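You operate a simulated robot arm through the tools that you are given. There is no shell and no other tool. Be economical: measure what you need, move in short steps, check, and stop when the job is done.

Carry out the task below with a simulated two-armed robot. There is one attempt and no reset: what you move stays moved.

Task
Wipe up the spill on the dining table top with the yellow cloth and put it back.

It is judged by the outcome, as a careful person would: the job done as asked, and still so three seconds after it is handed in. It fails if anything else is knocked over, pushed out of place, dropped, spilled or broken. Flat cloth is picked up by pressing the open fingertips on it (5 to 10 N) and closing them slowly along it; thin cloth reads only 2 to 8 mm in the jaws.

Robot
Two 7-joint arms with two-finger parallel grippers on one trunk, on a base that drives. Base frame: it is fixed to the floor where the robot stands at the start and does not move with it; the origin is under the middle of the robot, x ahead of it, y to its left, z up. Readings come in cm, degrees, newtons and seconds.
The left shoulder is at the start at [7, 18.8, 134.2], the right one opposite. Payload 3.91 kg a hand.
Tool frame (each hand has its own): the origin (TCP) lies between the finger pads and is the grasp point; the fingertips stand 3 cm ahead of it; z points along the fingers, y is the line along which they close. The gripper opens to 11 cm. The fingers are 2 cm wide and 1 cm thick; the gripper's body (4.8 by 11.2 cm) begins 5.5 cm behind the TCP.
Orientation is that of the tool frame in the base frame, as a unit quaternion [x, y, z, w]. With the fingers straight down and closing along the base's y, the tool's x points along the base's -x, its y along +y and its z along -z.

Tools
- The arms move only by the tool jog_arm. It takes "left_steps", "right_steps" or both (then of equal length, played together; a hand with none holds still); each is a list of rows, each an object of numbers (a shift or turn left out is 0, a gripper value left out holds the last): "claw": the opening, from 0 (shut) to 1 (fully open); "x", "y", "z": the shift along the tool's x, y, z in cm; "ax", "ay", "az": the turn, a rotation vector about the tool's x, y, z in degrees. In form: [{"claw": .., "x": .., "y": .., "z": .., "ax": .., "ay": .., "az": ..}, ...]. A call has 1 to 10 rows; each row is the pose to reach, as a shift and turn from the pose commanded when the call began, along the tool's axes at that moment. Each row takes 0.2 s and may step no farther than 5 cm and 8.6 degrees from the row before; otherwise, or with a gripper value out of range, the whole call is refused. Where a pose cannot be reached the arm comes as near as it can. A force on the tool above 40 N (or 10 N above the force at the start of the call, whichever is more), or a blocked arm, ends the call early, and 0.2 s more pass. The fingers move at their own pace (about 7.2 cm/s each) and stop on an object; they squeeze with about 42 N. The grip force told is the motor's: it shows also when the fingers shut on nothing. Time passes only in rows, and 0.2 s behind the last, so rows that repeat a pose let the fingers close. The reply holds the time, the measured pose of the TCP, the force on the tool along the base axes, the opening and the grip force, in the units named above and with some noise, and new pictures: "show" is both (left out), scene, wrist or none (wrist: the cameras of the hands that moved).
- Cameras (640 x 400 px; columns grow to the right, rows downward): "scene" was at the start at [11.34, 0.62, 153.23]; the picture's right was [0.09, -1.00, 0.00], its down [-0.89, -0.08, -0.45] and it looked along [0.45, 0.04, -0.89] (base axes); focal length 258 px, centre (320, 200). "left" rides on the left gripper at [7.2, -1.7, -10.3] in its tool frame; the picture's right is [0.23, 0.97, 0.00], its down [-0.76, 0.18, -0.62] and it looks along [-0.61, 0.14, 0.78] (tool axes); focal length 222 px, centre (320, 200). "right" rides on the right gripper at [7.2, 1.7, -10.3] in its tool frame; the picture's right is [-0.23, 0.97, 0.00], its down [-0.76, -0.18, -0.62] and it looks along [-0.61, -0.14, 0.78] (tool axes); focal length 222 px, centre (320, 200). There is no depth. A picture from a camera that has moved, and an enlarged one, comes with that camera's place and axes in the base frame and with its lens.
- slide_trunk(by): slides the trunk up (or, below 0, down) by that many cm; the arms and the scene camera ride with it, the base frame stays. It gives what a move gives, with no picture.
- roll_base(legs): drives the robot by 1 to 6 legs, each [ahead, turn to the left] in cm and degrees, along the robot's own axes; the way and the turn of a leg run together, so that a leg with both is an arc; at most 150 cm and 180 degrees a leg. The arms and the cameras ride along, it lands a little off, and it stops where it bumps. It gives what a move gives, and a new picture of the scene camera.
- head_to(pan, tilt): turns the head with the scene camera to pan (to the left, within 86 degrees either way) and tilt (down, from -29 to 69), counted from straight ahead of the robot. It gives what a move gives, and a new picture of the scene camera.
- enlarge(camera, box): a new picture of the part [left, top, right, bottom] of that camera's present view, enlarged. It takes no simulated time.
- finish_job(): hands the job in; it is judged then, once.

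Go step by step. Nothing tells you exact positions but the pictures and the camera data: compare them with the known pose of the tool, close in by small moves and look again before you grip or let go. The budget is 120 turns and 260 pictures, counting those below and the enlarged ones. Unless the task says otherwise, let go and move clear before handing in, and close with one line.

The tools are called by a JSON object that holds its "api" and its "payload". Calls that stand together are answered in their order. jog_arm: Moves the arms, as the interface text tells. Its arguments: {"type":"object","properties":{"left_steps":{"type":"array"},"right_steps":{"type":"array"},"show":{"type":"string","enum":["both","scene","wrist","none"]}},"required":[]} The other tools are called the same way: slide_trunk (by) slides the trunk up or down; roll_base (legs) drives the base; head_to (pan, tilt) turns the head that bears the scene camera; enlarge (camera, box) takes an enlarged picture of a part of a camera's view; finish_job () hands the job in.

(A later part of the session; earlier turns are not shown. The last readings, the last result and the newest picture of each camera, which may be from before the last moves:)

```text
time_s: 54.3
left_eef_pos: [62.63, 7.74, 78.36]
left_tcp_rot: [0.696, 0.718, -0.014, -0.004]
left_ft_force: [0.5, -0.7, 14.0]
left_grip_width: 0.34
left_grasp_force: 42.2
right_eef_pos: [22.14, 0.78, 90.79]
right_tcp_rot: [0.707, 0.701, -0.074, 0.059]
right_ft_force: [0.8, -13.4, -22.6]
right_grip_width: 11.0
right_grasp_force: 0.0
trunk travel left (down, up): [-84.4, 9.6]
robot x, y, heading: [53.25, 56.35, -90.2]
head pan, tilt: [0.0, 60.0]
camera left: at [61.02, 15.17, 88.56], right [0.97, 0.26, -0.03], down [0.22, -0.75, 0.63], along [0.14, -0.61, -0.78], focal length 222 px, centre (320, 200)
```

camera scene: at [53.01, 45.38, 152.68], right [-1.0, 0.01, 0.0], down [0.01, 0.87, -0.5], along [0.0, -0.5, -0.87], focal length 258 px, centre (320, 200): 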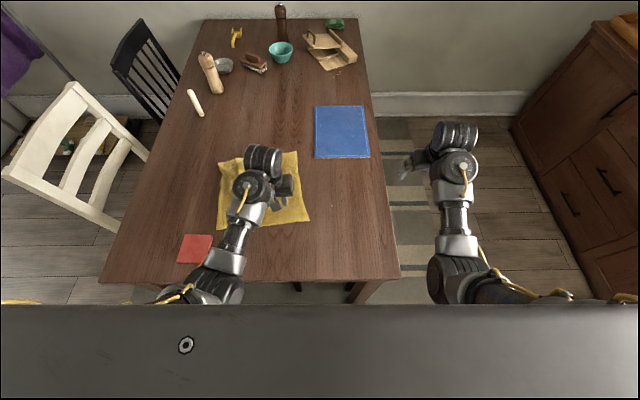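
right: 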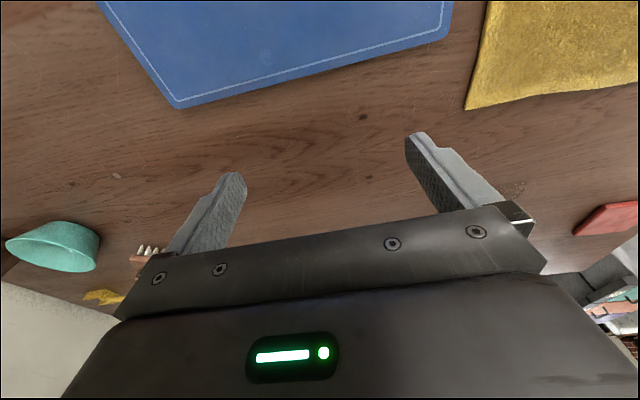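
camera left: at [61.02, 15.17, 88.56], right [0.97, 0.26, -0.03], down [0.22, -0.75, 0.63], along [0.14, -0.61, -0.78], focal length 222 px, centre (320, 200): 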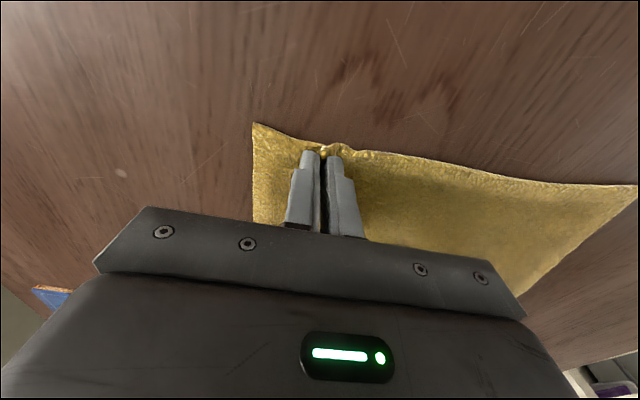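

Pinched. I pull toward -x a little first, then +y, to keep the far corner away from the coaster.

{"api": "jog_arm", "payload": {"left_steps": [{"z": -0.2}, {"z": -0.2, "y": -1.5, "x": 0.5}, {"z": -0.2, "y": -3, "x": 1}, {"z": -0.2, "y": -3.5, "x": 2.5}, {"z": -0.2, "y": -3.5, "x": 4}, {"z": -0.2, "y": -3.5, "x": 5.5}, {"z": -0.2, "y": -3.5, "x": 7}, {"z": -0.2, "y": -3.5, "x": 7.5}]}}

{"api": "enlarge", "payload": {"camera": "scene", "box": [140, 110, 400, 270]}}

```text
time_s: 56.1
left_eef_pos: [58.96, 15.11, 78.27]
left_tcp_rot: [0.696, 0.718, -0.014, -0.004]
left_ft_force: [0.4, 0.2, 1.9]
left_grip_width: 0.36
left_grasp_force: 42.3
right_eef_pos: [22.22, 0.78, 90.86]
right_tcp_rot: [0.708, 0.7, -0.072, 0.058]
right_ft_force: [-0.8, -12.9, -23.3]
right_grip_width: 11.01
right_grasp_force: 0.0
trunk travel left (down, up): [-84.4, 9.6]
robot x, y, heading: [53.19, 56.8, -90.4]
head pan, tilt: [0.0, 60.0]
camera scene: at [53.06, 45.4, 152.68], right [-1.0, 0.01, 0.0], down [0.01, 0.87, -0.5], along [0.0, -0.5, -0.87], focal length 258 px, centre (320, 200)
camera left: at [57.33, 22.46, 88.66], right [0.97, 0.26, -0.03], down [0.22, -0.75, 0.63], along [0.14, -0.61, -0.78], focal length 222 px, centre (320, 200)
```

scene: 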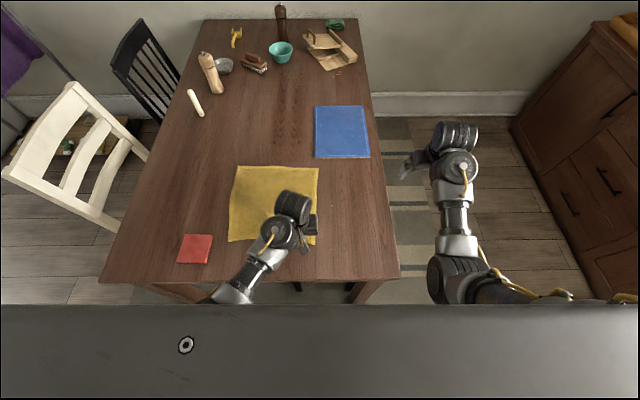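
left: 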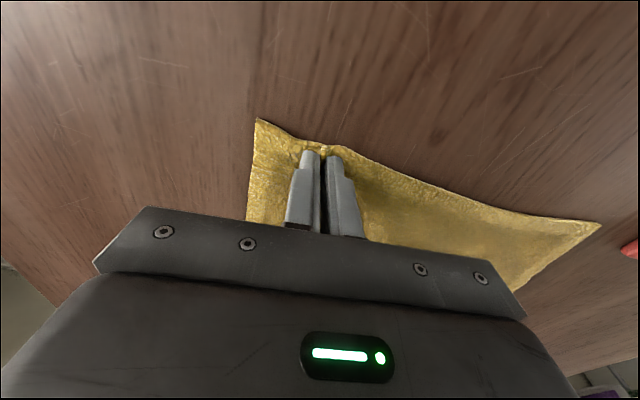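

```text
2.46 times, centred on (270, 190) of scene
camera zoom: at [53.06, 45.4, 152.68], right [-1.0, 0.01, 0.0], down [0.01, 0.87, -0.5], along [0.0, -0.5, -0.87], focal length 636 px, centre (443, 225)
```

zoom: 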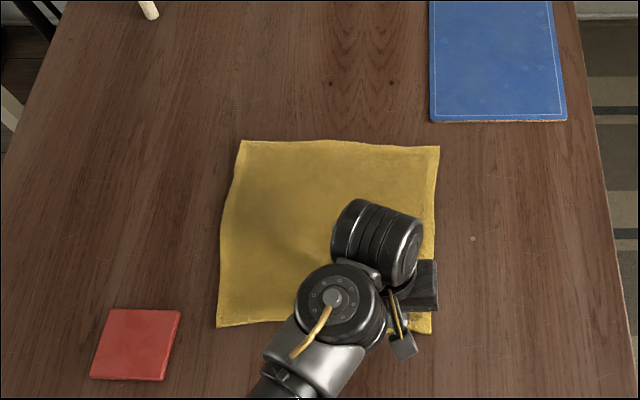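

The cloth is square again. I release and move the left hand away to the upper left.

{"api": "jog_arm", "payload": {"left_steps": [{"claw": 0.2, "z": -0.3}, {"claw": 0.3, "z": -1.2}, {"z": -4}, {"z": -8}, {"z": -12}, {"z": -14, "y": 4}, {"z": -14, "y": 8.5}, {"z": -14, "y": 13}, {"z": -14, "y": 17.5}, {"z": -14, "y": 20}], "show": "scene"}}

```text
time_s: 58.0
left_eef_pos: [69.09, 18.47, 87.19]
left_tcp_rot: [0.686, 0.727, -0.016, -0.005]
left_ft_force: [-20.2, -1.7, -7.2]
left_grip_width: 3.33
left_grasp_force: 0.0
left hand out of reach, approached as far as the arm can: row 5, 6, 7, 8, 9
right_eef_pos: [22.4, 0.73, 90.77]
right_tcp_rot: [0.707, 0.701, -0.073, 0.059]
right_ft_force: [-1.2, -8.0, -10.9]
right_grip_width: 11.01
right_grasp_force: 0.0
trunk travel left (down, up): [-84.4, 9.6]
robot x, y, heading: [52.94, 56.86, -90.2]
head pan, tilt: [0.0, 60.0]
stopped in row 9 (left hand): the force on the tool passed its limit (the readings are from after the stop); the commanded pose is now the measured one
camera scene: at [53.17, 45.49, 152.69], right [-1.0, 0.01, 0.0], down [0.0, 0.87, -0.5], along [0.0, -0.5, -0.87], focal length 258 px, centre (320, 200)
```

scene: 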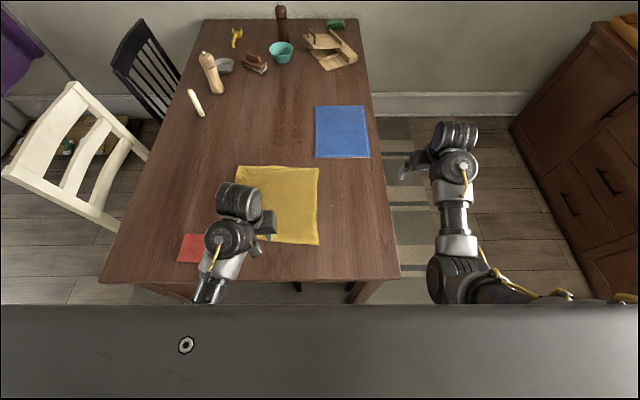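

The left hand is at its near limit but clear. I move it a bit out to +x/-y, and send the right hand over the cloth's -x edge, straightening its tilt.

{"api": "jog_arm", "payload": {"left_steps": [{"x": -2, "z": -0.5}, {"x": -4, "z": -1, "y": 1.5}, {"x": -5, "z": -2, "y": 3}, {"x": -5, "z": -2, "y": 5}, {"x": -5, "z": -2, "y": 7}, {"x": -5, "z": -2, "y": 8}, {"x": -5, "z": -2, "y": 8}, {"x": -5, "z": -2, "y": 8}, {"x": -5, "z": -2, "y": 8}], "right_steps": [{"claw": 0.32, "x": 0.2, "y": 2, "z": 0.3, "ay": 1.2}, {"x": 0.4, "y": 6, "z": 1, "ay": 2.4}, {"x": 0.6, "y": 10.5, "z": 1.8, "ay": 3.6}, {"x": 0.8, "y": 15, "z": 2.6, "ay": 4.8}, {"x": 1, "y": 19.5, "z": 3.4, "ay": 6}, {"x": 1.2, "y": 24, "z": 4.2, "ay": 7.2}, {"x": 1.4, "y": 28.5, "z": 5, "ay": 8.4}, {"x": 1.6, "y": 33, "z": 5.8, "ay": 9.6}, {"x": 1.8, "y": 34.9, "z": 6.2, "ay": 10.7}]}}

```text
time_s: 58.2
left_eef_pos: [69.16, 17.88, 87.33]
left_tcp_rot: [0.684, 0.73, -0.017, -0.005]
left_ft_force: [-11.7, -3.3, -6.3]
left_grip_width: 3.32
left_grasp_force: 0.0
right_eef_pos: [22.87, 0.66, 90.7]
right_tcp_rot: [0.706, 0.702, -0.072, 0.057]
right_ft_force: [2.6, -4.6, -6.4]
right_grip_width: 6.88
right_grasp_force: 0.0
trunk travel left (down, up): [-84.4, 9.6]
robot x, y, heading: [53.05, 56.77, -90.3]
head pan, tilt: [0.0, 60.0]
stopped in row 1 (left hand): the force on the tool passed its limit (the readings are from after the stop); the commanded pose is now the measured one
camera scene: at [53.09, 45.33, 152.67], right [-1.0, 0.01, 0.0], down [0.01, 0.87, -0.5], along [0.0, -0.5, -0.87], focal length 258 px, centre (320, 200)
camera right: at [24.65, 9.54, 99.37], right [0.97, -0.23, 0.02], down [-0.17, -0.63, 0.76], along [-0.16, -0.74, -0.65], focal length 222 px, centre (320, 200)
camera left: at [67.42, 25.21, 97.55], right [0.96, 0.29, -0.03], down [0.24, -0.74, 0.63], along [0.16, -0.61, -0.78], focal length 222 px, centre (320, 200)
```

scene: 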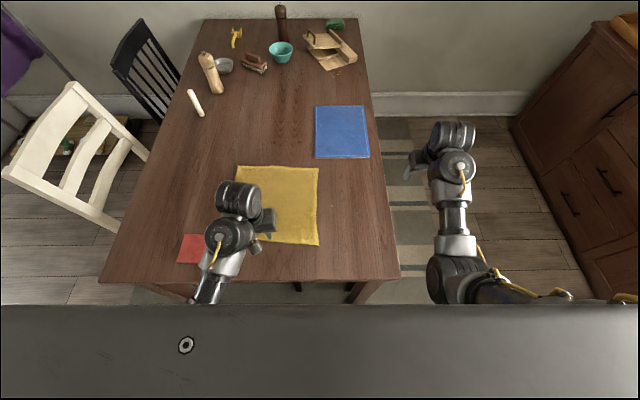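
right: 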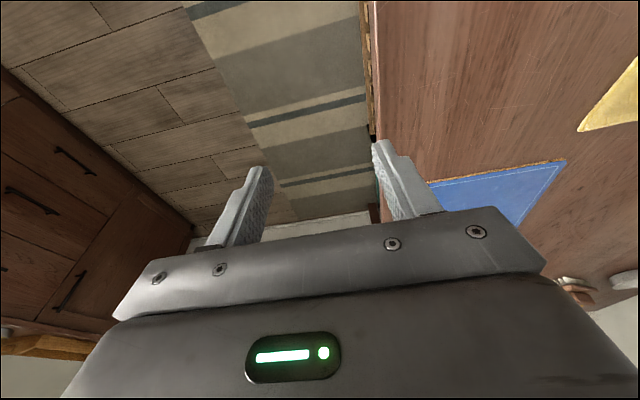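
left: 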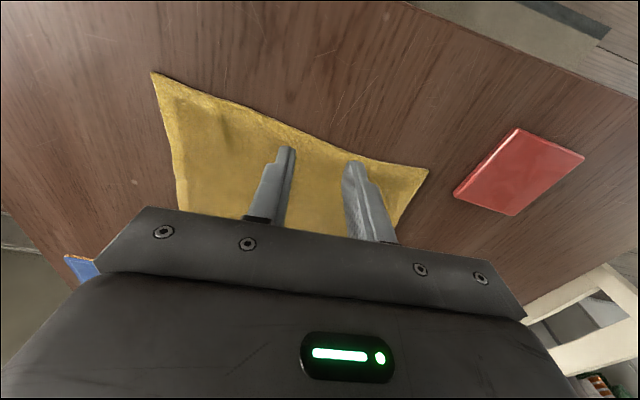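

The stop is again an arm-limit transient with no contact. I ease the left hand out alone with small steps.

{"api": "jog_arm", "payload": {"left_steps": [{"x": -0.5}, {"x": -1.5}, {"x": -3}, {"x": -4.5}, {"x": -6, "z": -1}, {"x": -6, "z": -2, "y": 2}, {"x": -6, "z": -3, "y": 4}, {"x": -6, "z": -3, "y": 7}, {"x": -6, "z": -3, "y": 10}], "show": "none"}}

```text
time_s: 58.7
left_eef_pos: [69.29, 17.15, 87.34]
left_tcp_rot: [0.68, 0.733, -0.017, -0.005]
left_ft_force: [-10.4, -2.7, -5.2]
left_grip_width: 3.31
left_grasp_force: 0.1
right_eef_pos: [22.82, 0.49, 90.64]
right_tcp_rot: [0.705, 0.703, -0.072, 0.058]
right_ft_force: [0.6, -3.5, -4.4]
right_grip_width: 3.53
right_grasp_force: 0.0
trunk travel left (down, up): [-84.4, 9.6]
robot x, y, heading: [53.16, 57.05, -90.3]
head pan, tilt: [0.0, 60.0]
stopped in row 2 (left hand): the force on the tool passed its limit (the readings are from after the stop); the commanded pose is now the measured one
```

Something in the folded arm is straining; I back out along the way it came in (lower and toward -x), slowly.

{"api": "jog_arm", "payload": {"left_steps": [{"y": -0.5, "z": 0.3}, {"y": -1, "z": 0.6}, {"y": -2, "z": 1}, {"y": -3, "z": 1.5}, {"y": -4, "z": 2}, {"y": -5, "z": 2}], "show": "none"}}

```text
time_s: 60.1
left_eef_pos: [64.2, 16.93, 85.56]
left_tcp_rot: [0.681, 0.732, -0.016, -0.004]
left_ft_force: [-0.2, -0.5, -0.2]
left_grip_width: 3.3
left_grasp_force: 0.0
right_eef_pos: [22.8, 0.72, 90.66]
right_tcp_rot: [0.705, 0.703, -0.073, 0.058]
right_ft_force: [-0.4, -5.5, -7.7]
right_grip_width: 3.52
right_grasp_force: 0.0
trunk travel left (down, up): [-84.4, 9.6]
robot x, y, heading: [53.42, 57.1, -90.2]
head pan, tilt: [0.0, 60.0]
```

Strain gone. Now I move the left hand outward (-y) first, then up and to +x.

{"api": "jog_arm", "payload": {"left_steps": [{"x": -2}, {"x": -4.5}, {"x": -7}, {"x": -9, "z": -0.5}, {"x": -10, "z": -1, "y": 3}, {"x": -10, "z": -1.5, "y": 7}, {"x": -10, "z": -2, "y": 11}, {"x": -10, "z": -3, "y": 15}, {"x": -10, "z": -4, "y": 19}, {"x": -10, "z": -5, "y": 22}], "show": "scene"}}

```text
time_s: 61.5
left_eef_pos: [71.06, 7.29, 86.85]
left_tcp_rot: [0.673, 0.739, -0.02, -0.004]
left_ft_force: [-15.9, -8.0, -15.8]
left_grip_width: 3.28
left_grasp_force: 0.0
right_eef_pos: [22.83, 0.66, 90.79]
right_tcp_rot: [0.705, 0.703, -0.072, 0.058]
right_ft_force: [0.2, -3.2, -3.5]
right_grip_width: 3.51
right_grasp_force: 0.1
trunk travel left (down, up): [-84.4, 9.6]
robot x, y, heading: [53.12, 57.01, -90.5]
head pan, tilt: [0.0, 60.0]
stopped in row 6 (left hand): the force on the tool passed its limit (the readings are from after the stop); the commanded pose is now the measured one
camera scene: at [53.22, 45.46, 152.68], right [-1.0, 0.01, 0.0], down [0.0, 0.87, -0.5], along [0.0, -0.5, -0.87], focal length 258 px, centre (320, 200)
```

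scene: 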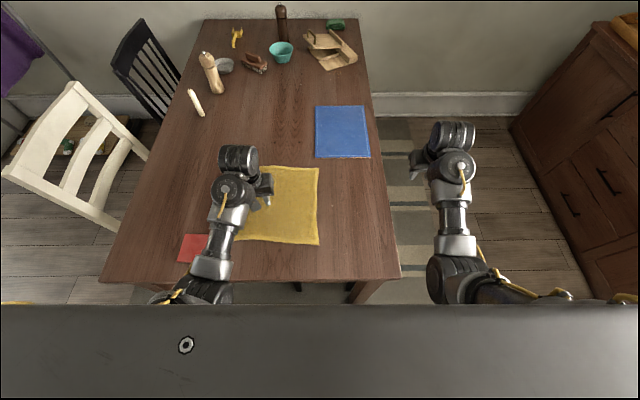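

The limit trips on fast rows; I go slower further to +x.

{"api": "jog_arm", "payload": {"left_steps": [{"y": 0.7}, {"y": 1.8}, {"y": 3}, {"y": 4.5}, {"y": 6}, {"y": 7.5}, {"y": 9}, {"y": 10.5}, {"y": 12}, {"y": 13}], "show": "none"}}

```text
time_s: 61.8
left_eef_pos: [70.98, 7.16, 86.94]
left_tcp_rot: [0.671, 0.741, -0.02, -0.004]
left_ft_force: [-9.8, -4.5, -10.2]
left_grip_width: 3.29
left_grasp_force: 0.0
right_eef_pos: [22.83, 0.6, 90.59]
right_tcp_rot: [0.705, 0.703, -0.072, 0.059]
right_ft_force: [0.5, -2.2, -2.5]
right_grip_width: 3.52
right_grasp_force: 0.1
trunk travel left (down, up): [-84.4, 9.6]
robot x, y, heading: [52.91, 57.16, -90.7]
head pan, tilt: [0.0, 60.0]
stopped in row 1 (left hand): the force on the tool passed its limit (the readings are from after the stop); the commanded pose is now the measured one
```

I back off to a pose that worked before (65, 5, 85) and then go out along -y.

{"api": "jog_arm", "payload": {"left_steps": [{"y": -0.7, "z": 0.3}, {"y": -2, "z": 0.8}, {"y": -3.5, "z": 1.2}, {"y": -5, "z": 1.6}, {"y": -5, "z": 1.6, "x": -1.5}, {"y": -5, "z": 1.6, "x": -3}, {"y": -5, "z": 1.6, "x": -3}], "show": "wrist"}}

```text
time_s: 63.4
left_eef_pos: [66.28, 3.87, 85.46]
left_tcp_rot: [0.671, 0.741, -0.021, -0.003]
left_ft_force: [0.2, 0.1, 0.3]
left_grip_width: 3.28
left_grasp_force: 0.0
right_eef_pos: [22.86, 0.63, 90.77]
right_tcp_rot: [0.705, 0.703, -0.073, 0.058]
right_ft_force: [-0.2, -2.7, -4.8]
right_grip_width: 3.55
right_grasp_force: 0.0
trunk travel left (down, up): [-84.4, 9.6]
robot x, y, heading: [53.01, 57.25, -90.3]
head pan, tilt: [0.0, 60.0]
camera left: at [64.37, 11.11, 95.7], right [0.95, 0.32, -0.04], down [0.27, -0.72, 0.63], along [0.18, -0.61, -0.77], focal length 222 px, centre (320, 200)
```

left: 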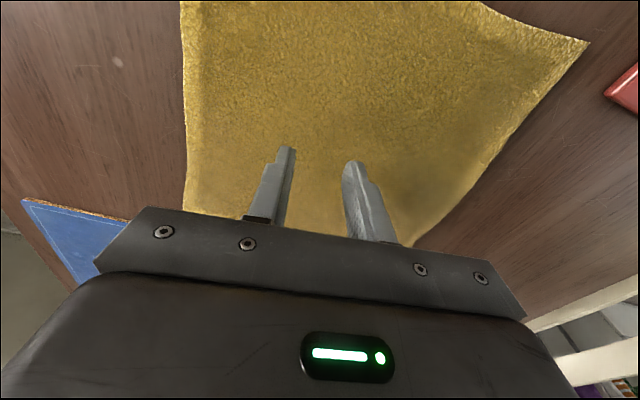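

Strain is zero again. I try +x at this lower height and farther out, in gentle steps.

{"api": "jog_arm", "payload": {"left_steps": [{"x": -1.5, "z": 0.5}, {"x": -3, "z": 1}, {"x": -5, "z": 1.5}, {"x": -7, "z": 1.5, "y": 1}, {"x": -9, "z": 1.5, "y": 2.5}, {"x": -9, "z": 1.5, "y": 4.5}, {"x": -9, "z": 1.5, "y": 6.5}, {"x": -9, "z": 1.5, "y": 8.5}, {"x": -9, "z": 1.5, "y": 10.5}, {"x": -9, "z": 1.5, "y": 12.5}], "show": "none"}}

```text
time_s: 65.6
left_eef_pos: [79.73, -4.01, 83.7]
left_tcp_rot: [0.671, 0.741, -0.02, -0.004]
left_ft_force: [1.0, 0.2, -0.4]
left_grip_width: 3.31
left_grasp_force: 0.0
right_eef_pos: [22.87, 0.64, 90.72]
right_tcp_rot: [0.705, 0.703, -0.073, 0.058]
right_ft_force: [0.2, -2.9, -5.3]
right_grip_width: 3.52
right_grasp_force: 0.0
trunk travel left (down, up): [-84.4, 9.6]
robot x, y, heading: [52.98, 57.23, -90.2]
head pan, tilt: [0.0, 60.0]
```

That worked; the left hand is clear at x≈80. Now the right hand moves over the -x edge, gently.

{"api": "jog_arm", "payload": {"right_steps": [{"x": 0.1, "y": 1.5, "z": 0.2, "ay": 1}, {"x": 0.3, "y": 4, "z": 0.8, "ay": 2}, {"x": 0.5, "y": 7.5, "z": 1.4, "ay": 3}, {"x": 0.7, "y": 11, "z": 2, "ay": 4}, {"x": 0.9, "y": 15, "z": 2.7, "ay": 5}, {"x": 1.1, "y": 19, "z": 3.4, "ay": 6}, {"x": 1.3, "y": 23, "z": 4.1, "ay": 7.5}, {"x": 1.5, "y": 27, "z": 4.8, "ay": 9}, {"x": 1.7, "y": 31, "z": 5.5, "ay": 10}, {"x": 1.8, "y": 34, "z": 6, "ay": 10.7}]}}

```text
time_s: 66.1
left_eef_pos: [79.76, -4.09, 83.75]
left_tcp_rot: [0.671, 0.741, -0.02, -0.003]
left_ft_force: [-0.1, -0.1, 0.1]
left_grip_width: 3.3
left_grasp_force: 0.0
right_eef_pos: [24.07, 0.61, 90.52]
right_tcp_rot: [0.704, 0.704, -0.071, 0.054]
right_ft_force: [4.1, -7.1, -9.8]
right_grip_width: 3.51
right_grasp_force: 0.0
trunk travel left (down, up): [-84.4, 9.6]
robot x, y, heading: [53.0, 56.91, -90.3]
head pan, tilt: [0.0, 60.0]
stopped in row 2 (right hand): the force on the tool passed its limit (the readings are from after the stop); the commanded pose is now the measured one
camera scene: at [53.17, 45.4, 152.68], right [-1.0, 0.01, 0.0], down [0.0, 0.87, -0.5], along [0.0, -0.5, -0.87], focal length 258 px, centre (320, 200)
camera right: at [25.92, 9.44, 99.29], right [0.97, -0.23, 0.02], down [-0.16, -0.64, 0.75], along [-0.16, -0.73, -0.66], focal length 222 px, centre (320, 200)
```

scene: 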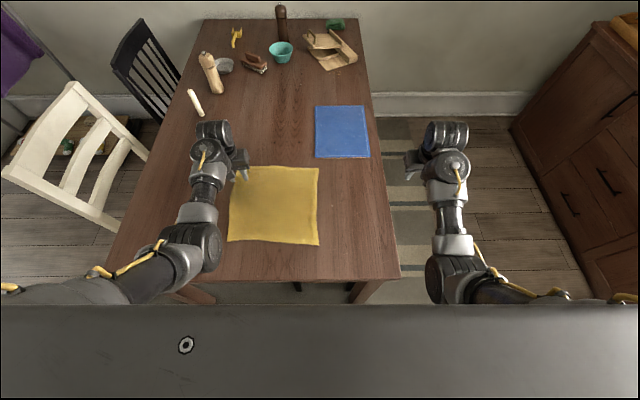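
right: 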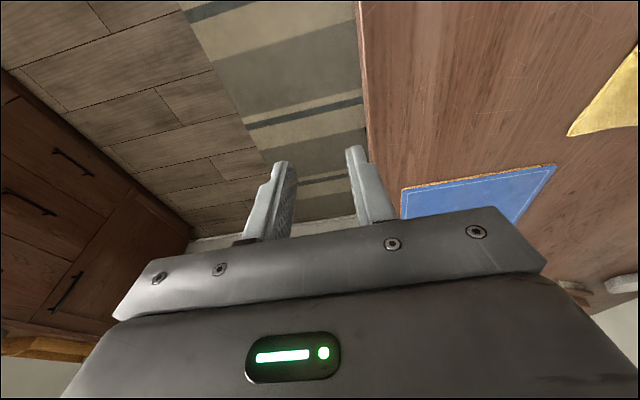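

Same startup-posture strain in the right arm. Following what freed the left one, I ease the right hand down and outward in small steps.

{"api": "jog_arm", "payload": {"right_steps": [{"z": 0.4, "ay": 1}, {"z": 1, "ay": 2, "x": -0.3}, {"z": 1.8, "ay": 3, "x": -0.6}, {"z": 2.6, "ay": 4, "x": -1}, {"z": 3.4, "ay": 5, "x": -1.4}, {"z": 4.2, "ay": 6, "x": -1.8}, {"z": 5, "ay": 7, "x": -2}, {"z": 5, "ay": 8, "x": -2}, {"z": 5, "ay": 9, "x": -2}], "show": "none"}}

```text
time_s: 68.1
left_eef_pos: [79.7, -4.02, 83.69]
left_tcp_rot: [0.67, 0.742, -0.02, -0.004]
left_ft_force: [0.0, -0.9, 0.3]
left_grip_width: 3.29
left_grasp_force: 0.1
right_eef_pos: [23.91, -2.29, 85.84]
right_tcp_rot: [0.708, 0.706, -0.014, -0.001]
right_ft_force: [0.1, -0.1, 0.1]
right_grip_width: 3.53
right_grasp_force: 0.1
trunk travel left (down, up): [-84.4, 9.6]
robot x, y, heading: [53.1, 57.06, -90.4]
head pan, tilt: [0.0, 60.0]
```

Strain gone. Now the right hand goes across to above the cloth's -x edge.

{"api": "jog_arm", "payload": {"right_steps": [{"y": 2}, {"y": 5}, {"y": 8.5, "x": 0.5}, {"y": 12, "x": 1}, {"y": 15.5, "x": 1.5}, {"y": 19, "x": 2}, {"y": 22.5, "x": 2.5}, {"y": 26, "x": 3}, {"y": 29.5, "x": 3.3}, {"y": 32.6, "x": 3.3, "z": 1.5}]}}

```text
time_s: 70.3
left_eef_pos: [79.65, -4.03, 83.65]
left_tcp_rot: [0.671, 0.741, -0.019, -0.004]
left_ft_force: [1.0, -0.6, -0.1]
left_grip_width: 3.3
left_grasp_force: 0.0
right_eef_pos: [51.7, -0.11, 82.06]
right_tcp_rot: [0.72, 0.692, -0.034, -0.022]
right_ft_force: [0.5, 0.1, -0.6]
right_grip_width: 3.52
right_grasp_force: 0.1
trunk travel left (down, up): [-84.4, 9.6]
robot x, y, heading: [53.09, 57.31, -90.1]
head pan, tilt: [0.0, 60.0]
camera scene: at [53.05, 45.29, 152.67], right [-1.0, 0.01, 0.0], down [0.01, 0.87, -0.5], along [0.0, -0.5, -0.87], focal length 258 px, centre (320, 200)
camera right: at [54.4, 7.2, 92.01], right [0.96, -0.27, -0.07], down [-0.16, -0.74, 0.65], along [-0.23, -0.61, -0.76], focal length 222 px, centre (320, 200)
```

scene: 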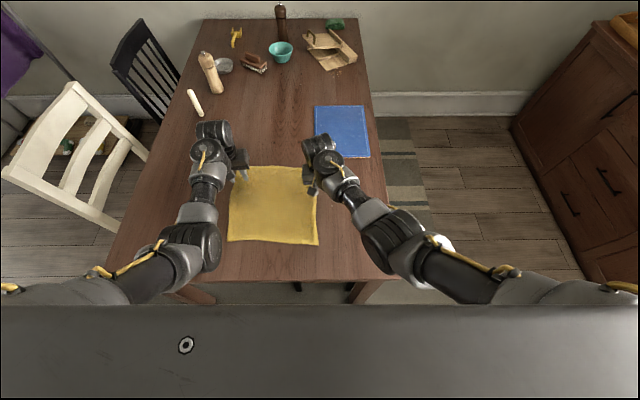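
right: 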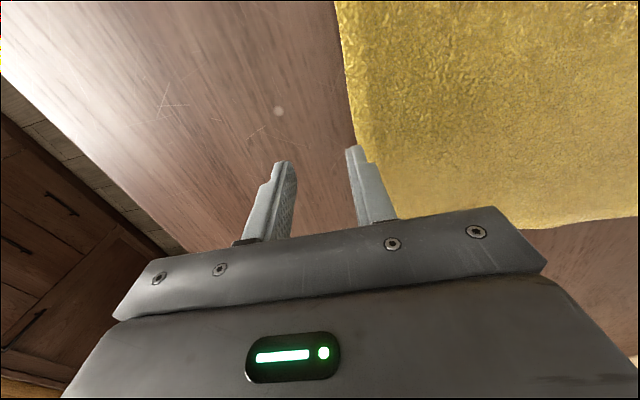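

The right arm is short of reach here. The left arm can do the first half of the return pull, so I back the right hand off to x≈28 and bring the left hand over the -x edge.

{"api": "jog_arm", "payload": {"left_steps": [{"y": -1, "x": 0.5}, {"y": -3, "x": 1}, {"y": -5.5, "x": 1.5}, {"y": -8, "x": 2}, {"y": -10.5, "x": 2.5}, {"y": -13, "x": 3}, {"y": -15.5, "x": 3.5}, {"y": -18, "x": 4}, {"y": -20.5, "x": 4.4}, {"y": -22.5, "x": 4.8}], "right_steps": [{"y": -1}, {"y": -3}, {"y": -5.5}, {"y": -8}, {"y": -11}, {"y": -14}, {"y": -17}, {"y": -20}, {"y": -22}, {"y": -24, "z": -1}]}}

```text
time_s: 72.5
left_eef_pos: [56.73, -1.43, 84.39]
left_tcp_rot: [0.671, 0.741, -0.02, -0.002]
left_ft_force: [0.6, 0.4, 1.3]
left_grip_width: 3.29
left_grasp_force: 0.0
right_eef_pos: [32.29, 1.01, 85.16]
right_tcp_rot: [0.708, 0.707, -0.013, -0.003]
right_ft_force: [0.6, 0.5, 0.6]
right_grip_width: 3.56
right_grasp_force: 0.0
trunk travel left (down, up): [-84.4, 9.6]
robot x, y, heading: [53.12, 56.75, -90.4]
head pan, tilt: [0.0, 60.0]
camera scene: at [52.92, 45.43, 152.68], right [-1.0, 0.01, 0.0], down [0.01, 0.87, -0.5], along [0.0, -0.5, -0.87], focal length 258 px, centre (320, 200)
camera right: at [34.21, 8.41, 95.17], right [0.97, -0.23, -0.02], down [-0.17, -0.75, 0.64], along [-0.16, -0.62, -0.77], focal length 222 px, centre (320, 200)
camera left: at [54.76, 5.96, 94.6], right [0.95, 0.32, -0.04], down [0.27, -0.72, 0.63], along [0.18, -0.61, -0.77], focal length 222 px, centre (320, 200)
```

scene: 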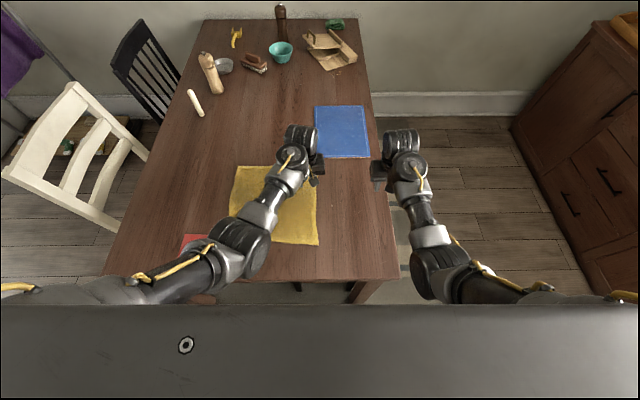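
right: 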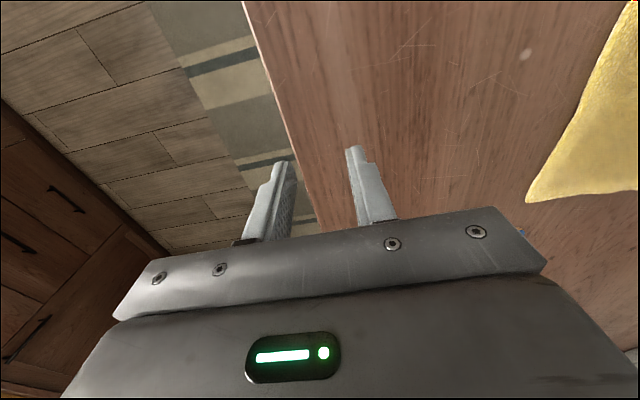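
left: 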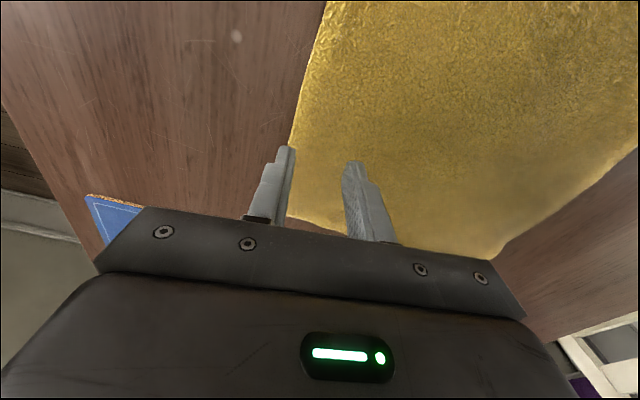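

The -x finger would land right at the edge; I shift 1.1 cm inward and toward the cloth's middle, and descend to contact.

{"api": "jog_arm", "payload": {"left_steps": [{"y": 1.1, "x": 1, "z": 1}, {"y": 1.1, "x": 2, "z": 3}, {"y": 1.1, "x": 2, "z": 5}, {"y": 1.1, "x": 2, "z": 5.7}, {"y": 1.1, "x": 2, "z": 6.05}, {"y": 1.1, "x": 2, "z": 6.2}], "show": "wrist"}}

```text
time_s: 73.9
left_eef_pos: [57.65, 0.53, 78.41]
left_tcp_rot: [0.67, 0.742, -0.021, -0.002]
left_ft_force: [1.8, 1.3, 12.7]
left_grip_width: 3.3
left_grasp_force: 0.1
right_eef_pos: [32.52, 1.18, 85.09]
right_tcp_rot: [0.708, 0.706, -0.015, -0.001]
right_ft_force: [0.9, 0.5, 0.3]
right_grip_width: 3.51
right_grasp_force: 0.1
trunk travel left (down, up): [-84.4, 9.6]
robot x, y, heading: [53.4, 56.95, -90.5]
head pan, tilt: [0.0, 60.0]
camera left: at [55.61, 7.92, 88.52], right [0.95, 0.32, -0.04], down [0.27, -0.72, 0.64], along [0.18, -0.61, -0.77], focal length 222 px, centre (320, 200)
```

left: 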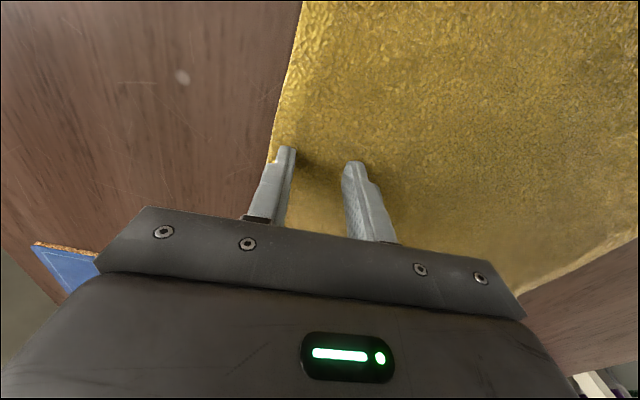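

Both tips are on the cloth with ~13 N. I close slowly.

{"api": "jog_arm", "payload": {"left_steps": [{"claw": 0.26}, {"claw": 0.22}, {"claw": 0.18}, {"claw": 0.14}, {"claw": 0.1}, {"claw": 0.06}, {"claw": 0.02}, {"claw": 0}, {"claw": 0}, {"claw": 0, "z": -0.1}], "show": "wrist"}}

```text
time_s: 76.1
left_eef_pos: [57.65, 0.51, 78.41]
left_tcp_rot: [0.672, 0.741, -0.021, -0.001]
left_ft_force: [-0.2, -1.4, 14.2]
left_grip_width: 0.4
left_grasp_force: 42.5
right_eef_pos: [32.53, 1.16, 85.22]
right_tcp_rot: [0.708, 0.706, -0.014, -0.001]
right_ft_force: [0.0, 0.3, -0.6]
right_grip_width: 3.51
right_grasp_force: 0.0
trunk travel left (down, up): [-84.4, 9.6]
robot x, y, heading: [52.75, 57.19, -90.3]
head pan, tilt: [0.0, 60.0]
camera left: at [55.59, 7.97, 88.52], right [0.95, 0.32, -0.04], down [0.27, -0.72, 0.63], along [0.18, -0.61, -0.77], focal length 222 px, centre (320, 200)
```

left: 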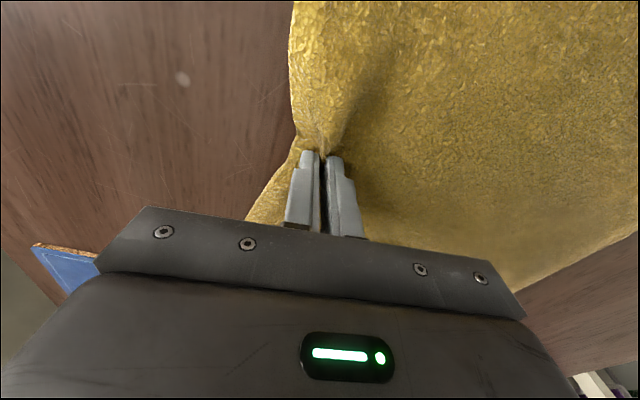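

Pinched. I drag the cloth 10 cm toward -x.

{"api": "jog_arm", "payload": {"left_steps": [{"z": -0.1}, {"z": -0.1, "y": -1}, {"z": -0.1, "y": -2}, {"z": -0.1, "y": -3.2}, {"z": -0.1, "y": -4.4}, {"z": -0.1, "y": -5.6}, {"z": -0.1, "y": -6.8}, {"z": -0.1, "y": -8}, {"z": -0.1, "y": -9.2}, {"z": -0.1, "y": -10.2}], "show": "scene"}}

{"api": "enlarge", "payload": {"camera": "scene", "box": [180, 130, 400, 265]}}

```text
time_s: 77.0
left_eef_pos: [56.98, -0.03, 78.22]
left_tcp_rot: [0.667, 0.745, -0.014, 0.007]
left_ft_force: [1.8, 7.9, 30.2]
left_grip_width: 0.37
left_grasp_force: 41.6
right_eef_pos: [32.45, 1.26, 85.2]
right_tcp_rot: [0.707, 0.707, -0.014, 0.0]
right_ft_force: [-0.3, -0.6, -0.6]
right_grip_width: 3.51
right_grasp_force: 0.1
trunk travel left (down, up): [-84.4, 9.6]
robot x, y, heading: [53.32, 57.22, -90.4]
head pan, tilt: [0.0, 60.0]
stopped in row 4 (left hand): the force on the tool passed its limit (the readings are from after the stop); the commanded pose is now the measured one
camera scene: at [53.0, 45.72, 152.71], right [-1.0, 0.0, 0.0], down [0.0, 0.86, -0.5], along [0.0, -0.5, -0.86], focal length 258 px, centre (320, 200)
```

scene: 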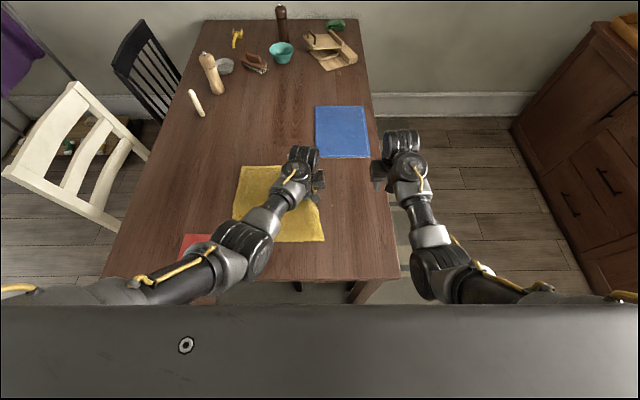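

```text
2.91 times, centred on (290, 198) of scene
camera zoom: at [53.0, 45.72, 152.71], right [-1.0, 0.0, 0.0], down [0.0, 0.86, -0.5], along [0.0, -0.5, -0.86], focal length 751 px, centre (407, 207)
```

zoom: 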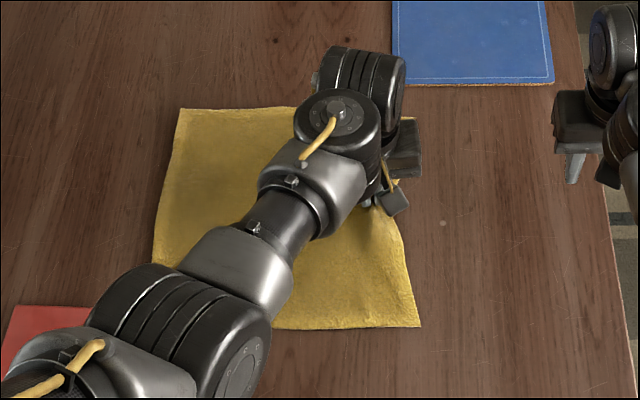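

The left arm is also at its limit here. Turning the base ~15° left will bring the right shoulder about 5 cm closer, giving the right hand the whole pull. I release and lift the left hand first.

{"api": "jog_arm", "payload": {"left_steps": [{"claw": 0.12, "z": -0.2}, {"claw": 0.3, "z": -0.6}, {"claw": 0.3, "z": -2}, {"z": -4}, {"z": -6}, {"z": -8}], "show": "none"}}

```text
time_s: 78.4
left_eef_pos: [56.97, 0.34, 86.02]
left_tcp_rot: [0.668, 0.744, -0.012, 0.005]
left_ft_force: [0.4, -0.4, 0.9]
left_grip_width: 3.29
left_grasp_force: 0.1
right_eef_pos: [32.54, 1.09, 85.06]
right_tcp_rot: [0.708, 0.706, -0.014, -0.001]
right_ft_force: [0.0, 0.2, 0.4]
right_grip_width: 3.53
right_grasp_force: 0.2
trunk travel left (down, up): [-84.4, 9.6]
robot x, y, heading: [53.21, 56.76, -90.3]
head pan, tilt: [0.0, 60.0]
```

{"api": "roll_base", "payload": {"legs": [[0, 15]]}}

```text
time_s: 79.7
left_eef_pos: [71.49, 3.23, 85.97]
left_tcp_rot: [0.564, 0.825, -0.011, 0.007]
left_ft_force: [0.4, -0.3, 0.1]
left_grip_width: 3.3
left_grasp_force: 0.1
right_eef_pos: [47.8, -2.39, 85.03]
right_tcp_rot: [0.61, 0.792, -0.014, 0.0]
right_ft_force: [-0.2, -0.1, -0.4]
right_grip_width: 3.52
right_grasp_force: 0.1
trunk travel left (down, up): [-84.4, 9.6]
robot x, y, heading: [53.25, 56.97, -75.3]
head pan, tilt: [0.0, 60.0]
camera scene: at [56.06, 45.79, 152.68], right [-0.97, -0.25, 0.0], down [-0.22, 0.84, -0.5], along [0.13, -0.48, -0.87], focal length 258 px, centre (320, 200)
```

scene: 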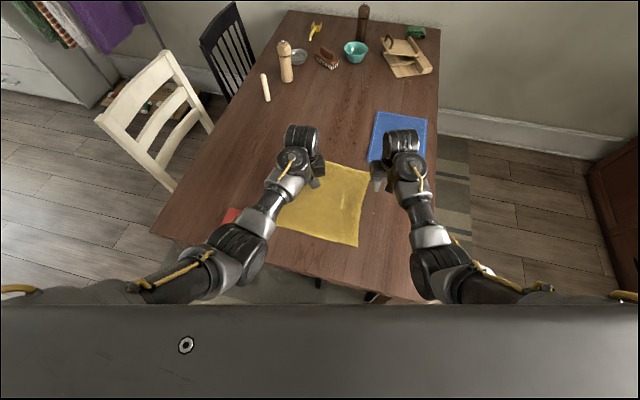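

Now the right hand can move over the edge: about 10 cm along its closing axis, with the left hand easing away.

{"api": "jog_arm", "payload": {"right_steps": [{"y": 1.5}, {"y": 3.5}, {"y": 5.5}, {"y": 7.5, "z": 1}, {"y": 9, "z": 2}, {"y": 9.9, "x": 0.2, "z": 2.5}, {"y": 9.9, "x": 0.2, "z": 2.5}], "left_steps": [{"y": 1}, {"y": 2.5}, {"y": 4}, {"y": 5.5}, {"y": 7}, {"y": 7}, {"y": 7}]}}

```text
time_s: 81.3
left_eef_pos: [78.13, 5.65, 85.88]
left_tcp_rot: [0.564, 0.826, -0.011, 0.007]
left_ft_force: [0.7, 0.4, -0.4]
left_grip_width: 3.29
left_grasp_force: 0.0
right_eef_pos: [57.2, 0.31, 82.39]
right_tcp_rot: [0.61, 0.792, -0.014, 0.0]
right_ft_force: [1.0, 0.1, -0.6]
right_grip_width: 3.52
right_grasp_force: 0.0
trunk travel left (down, up): [-84.4, 9.6]
robot x, y, heading: [53.31, 56.93, -75.1]
head pan, tilt: [0.0, 60.0]
camera scene: at [56.12, 45.8, 152.68], right [-0.97, -0.25, 0.0], down [-0.22, 0.84, -0.5], along [0.13, -0.48, -0.87], focal length 258 px, centre (320, 200)
camera right: at [57.03, 7.93, 92.41], right [1.0, 0.03, -0.02], down [0.03, -0.77, 0.64], along [0.01, -0.64, -0.77], focal length 222 px, centre (320, 200)
camera left: at [74.03, 12.19, 96.05], right [0.83, 0.56, -0.02], down [0.44, -0.63, 0.64], along [0.35, -0.53, -0.77], focal length 222 px, centre (320, 200)
```

scene: 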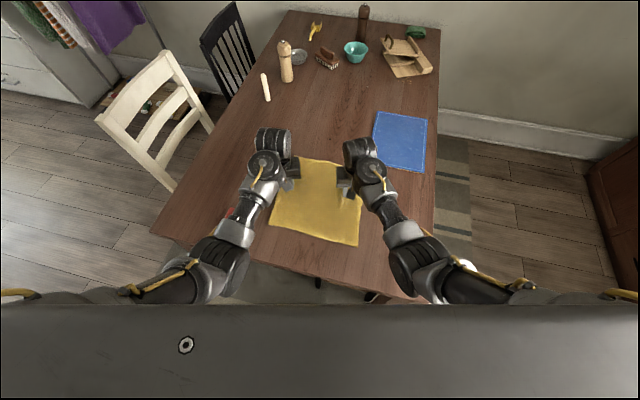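
right: 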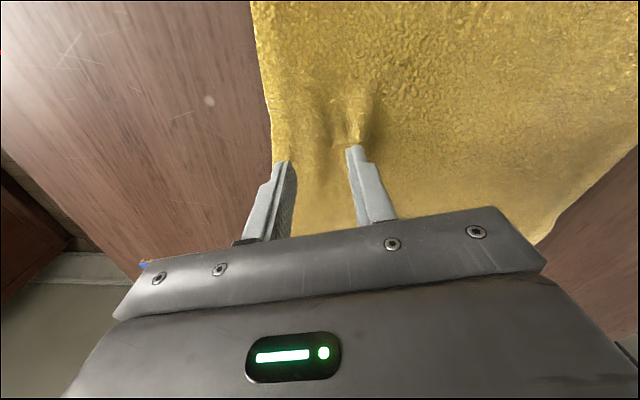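
left: 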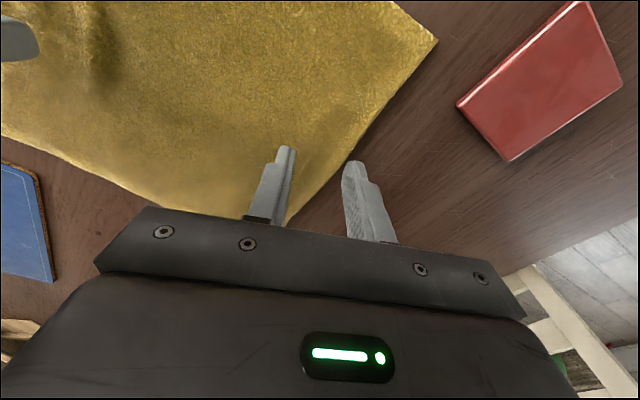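

Both fingers will land inside the edge, straddling the old ridge. I lower to contact.

{"api": "jog_arm", "payload": {"right_steps": [{"z": 1.5, "y": -0.4}, {"z": 3, "y": -0.4}, {"z": 3.7, "y": -0.4}, {"z": 4, "y": -0.4}, {"z": 4.2, "y": -0.4}, {"z": 4.2, "y": -0.4}], "show": "wrist"}}

```text
time_s: 82.7
left_eef_pos: [78.0, 5.84, 85.95]
left_tcp_rot: [0.565, 0.825, -0.011, 0.008]
left_ft_force: [0.1, 0.0, -0.3]
left_grip_width: 3.32
left_grasp_force: 0.0
right_eef_pos: [56.62, 0.17, 78.4]
right_tcp_rot: [0.609, 0.793, -0.016, 0.003]
right_ft_force: [-1.2, -0.3, 10.4]
right_grip_width: 3.52
right_grasp_force: 0.1
trunk travel left (down, up): [-84.4, 9.6]
robot x, y, heading: [53.05, 56.99, -75.3]
head pan, tilt: [0.0, 60.0]
camera right: at [56.61, 7.75, 88.39], right [1.0, 0.03, -0.02], down [0.03, -0.77, 0.64], along [0.01, -0.64, -0.77], focal length 222 px, centre (320, 200)
```

right: 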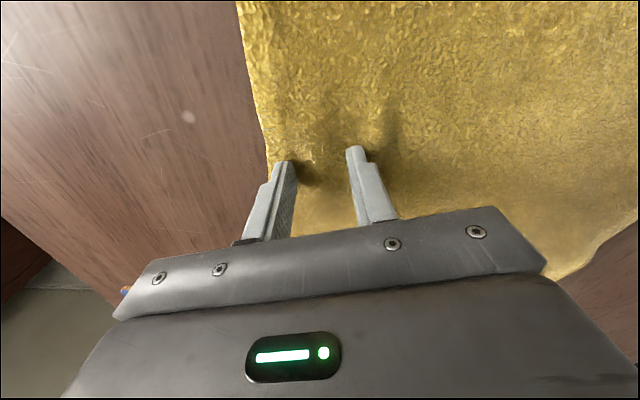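

10 N; I close slowly.

{"api": "jog_arm", "payload": {"right_steps": [{"claw": 0.28}, {"claw": 0.24}, {"claw": 0.2}, {"claw": 0.16}, {"claw": 0.12}, {"claw": 0.08}, {"claw": 0.04}, {"claw": 0}, {"claw": 0}, {"claw": 0, "z": -0.15}], "show": "wrist"}}

```text
time_s: 84.9
left_eef_pos: [78.21, 5.79, 85.81]
left_tcp_rot: [0.564, 0.826, -0.011, 0.007]
left_ft_force: [-0.8, -0.3, 0.0]
left_grip_width: 3.28
left_grasp_force: 0.0
right_eef_pos: [56.77, 0.12, 78.34]
right_tcp_rot: [0.61, 0.793, -0.015, 0.001]
right_ft_force: [1.5, -0.8, 11.3]
right_grip_width: 0.4
right_grasp_force: 42.0
trunk travel left (down, up): [-84.4, 9.6]
robot x, y, heading: [53.08, 56.73, -75.5]
head pan, tilt: [0.0, 60.0]
camera right: at [56.61, 7.81, 88.41], right [1.0, 0.03, -0.02], down [0.04, -0.77, 0.64], along [0.01, -0.64, -0.77], focal length 222 px, centre (320, 200)
```

right: 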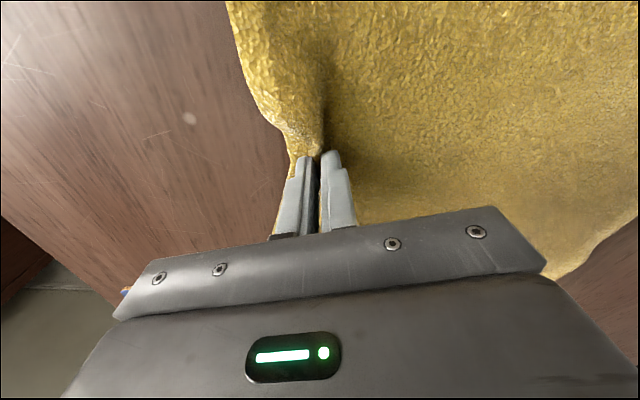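

Pinched. I drag toward -x (along base -x, 14 cm) and look at the spill place.

{"api": "jog_arm", "payload": {"right_steps": [{"z": -0.15}, {"z": -0.15, "y": -1.5, "x": 0.4}, {"z": -0.15, "y": -3, "x": 0.8}, {"z": -0.15, "y": -4.5, "x": 1.2}, {"z": -0.15, "y": -6, "x": 1.6}, {"z": -0.15, "y": -7.5, "x": 2}, {"z": -0.15, "y": -9, "x": 2.4}, {"z": -0.15, "y": -10.5, "x": 2.8}, {"z": -0.15, "y": -12, "x": 3.1}, {"z": -0.15, "y": -13.5, "x": 3.5}]}}

{"api": "enlarge", "payload": {"camera": "scene", "box": [220, 120, 420, 260]}}

```text
time_s: 87.1
left_eef_pos: [78.05, 5.79, 85.9]
left_tcp_rot: [0.565, 0.825, -0.011, 0.006]
left_ft_force: [0.0, -0.5, 0.3]
left_grip_width: 3.3
left_grasp_force: 0.0
right_eef_pos: [42.7, -0.04, 78.64]
right_tcp_rot: [0.609, 0.793, -0.013, 0.001]
right_ft_force: [0.6, 0.1, -0.2]
right_grip_width: 0.41
right_grasp_force: 42.4
trunk travel left (down, up): [-84.4, 9.6]
robot x, y, heading: [53.07, 57.09, -75.3]
head pan, tilt: [0.0, 60.0]
camera scene: at [56.07, 45.82, 152.68], right [-0.97, -0.25, 0.0], down [-0.22, 0.84, -0.5], along [0.13, -0.48, -0.87], focal length 258 px, centre (320, 200)
camera right: at [42.61, 7.61, 88.85], right [1.0, 0.03, -0.02], down [0.03, -0.77, 0.64], along [0.01, -0.64, -0.77], focal length 222 px, centre (320, 200)
```

scene: 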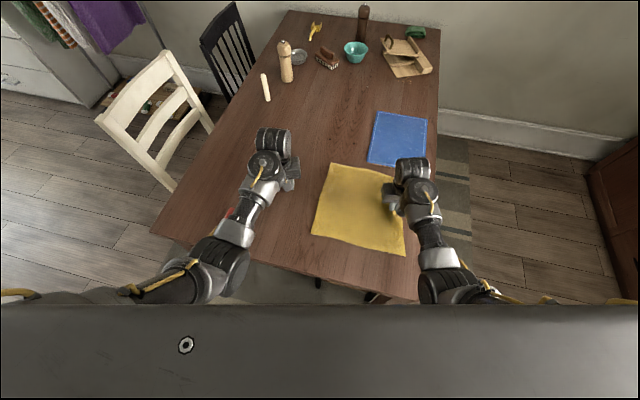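
right: 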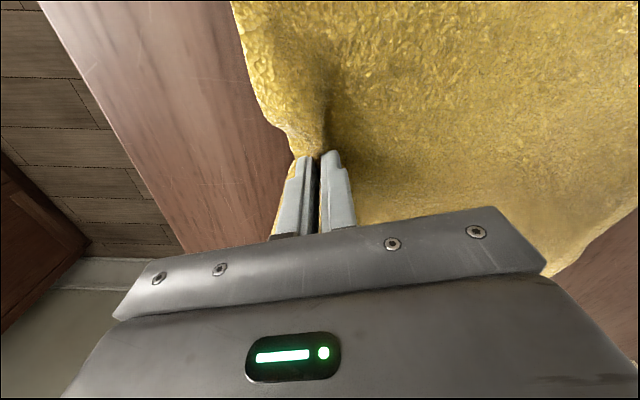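

```text
2.86 times, centred on (320, 190) of scene
camera zoom: at [56.07, 45.82, 152.68], right [-0.97, -0.25, 0.0], down [-0.22, 0.84, -0.5], along [0.13, -0.48, -0.87], focal length 738 px, centre (320, 229)
```

zoom: 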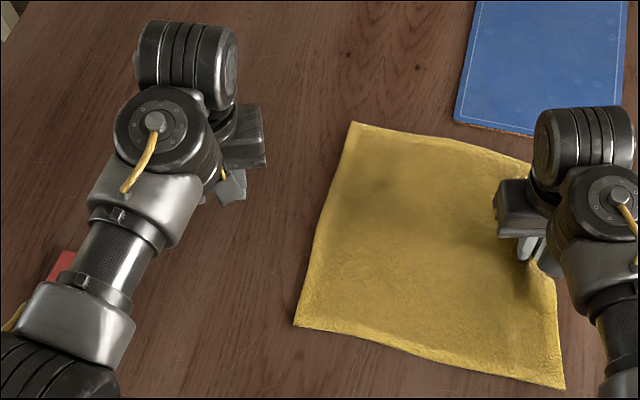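

The cloth has come back square; it needs about 4.4 cm more toward -x. I finish that pull and move the left hand aside to see the spill place.

{"api": "jog_arm", "payload": {"right_steps": [{"y": -0.8}, {"y": -1.6, "x": 0.1}, {"y": -2.4, "x": 0.2}, {"y": -3.2, "x": 0.4}, {"y": -4, "x": 0.5}, {"y": -4.4, "x": 0.55}, {"y": -4.4, "x": 0.55}], "left_steps": [{"y": 1}, {"y": 2.5}, {"y": 4}, {"y": 5.5}, {"y": 7}, {"y": 8.5}, {"y": 10}]}}

{"api": "enlarge", "payload": {"camera": "scene", "box": [240, 140, 420, 260]}}

{"api": "enlarge", "payload": {"camera": "scene", "box": [250, 140, 330, 190]}}

```text
time_s: 88.7
left_eef_pos: [87.53, 9.44, 85.69]
left_tcp_rot: [0.564, 0.825, -0.01, 0.006]
left_ft_force: [0.5, -0.8, -0.1]
left_grip_width: 3.3
left_grasp_force: 0.0
right_eef_pos: [38.38, -0.53, 78.9]
right_tcp_rot: [0.61, 0.793, -0.015, 0.0]
right_ft_force: [0.2, 0.7, 0.4]
right_grip_width: 0.45
right_grasp_force: 41.4
trunk travel left (down, up): [-84.4, 9.6]
robot x, y, heading: [52.81, 56.95, -75.5]
head pan, tilt: [0.0, 60.0]
camera scene: at [56.19, 45.84, 152.68], right [-0.97, -0.25, 0.0], down [-0.22, 0.84, -0.5], along [0.13, -0.48, -0.87], focal length 258 px, centre (320, 200)
camera right: at [38.35, 7.05, 88.92], right [1.0, 0.03, -0.02], down [0.04, -0.77, 0.64], along [0.01, -0.64, -0.77], focal length 222 px, centre (320, 200)
camera left: at [83.5, 15.89, 95.96], right [0.83, 0.56, -0.02], down [0.44, -0.63, 0.64], along [0.35, -0.54, -0.77], focal length 222 px, centre (320, 200)
```

scene: 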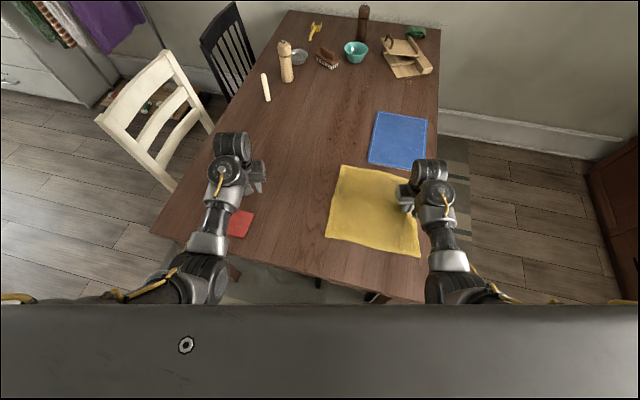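
right: 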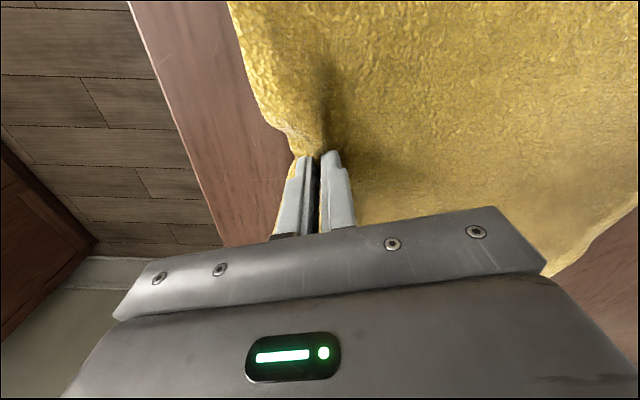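
left: 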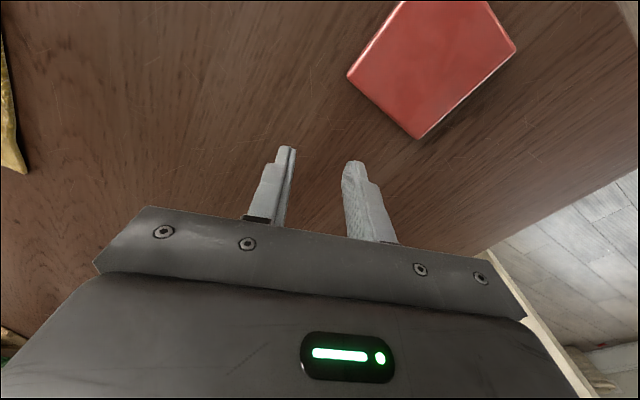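

```text
3.33 times, centred on (330, 200) of scene
camera zoom: at [56.19, 45.84, 152.68], right [-0.97, -0.25, 0.0], down [-0.22, 0.84, -0.5], along [0.13, -0.48, -0.87], focal length 861 px, centre (287, 200)
```

zoom: 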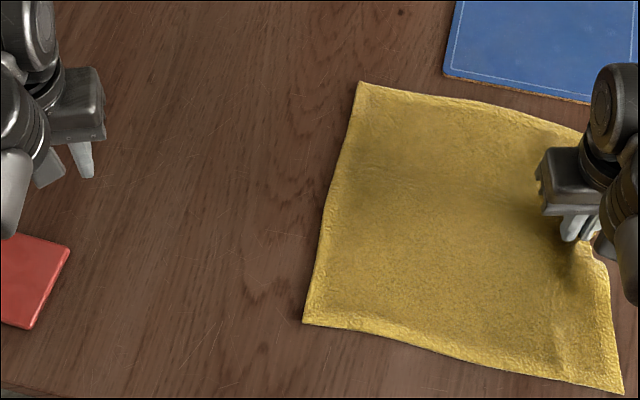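

```text
8.00 times, centred on (290, 165) of scene
camera zoom: at [56.19, 45.84, 152.68], right [-0.97, -0.25, 0.0], down [-0.22, 0.84, -0.5], along [0.13, -0.48, -0.87], focal length 2066 px, centre (560, 480)
```

zoom: 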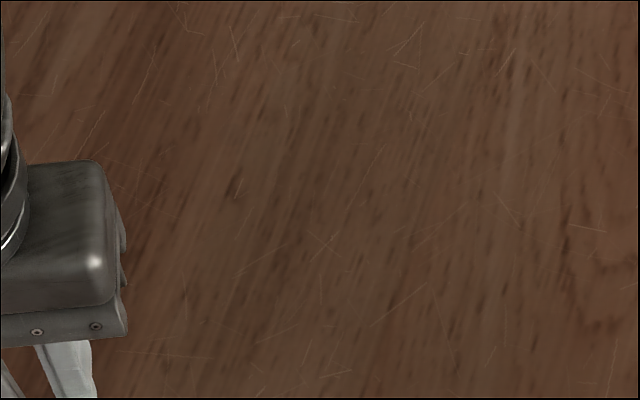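

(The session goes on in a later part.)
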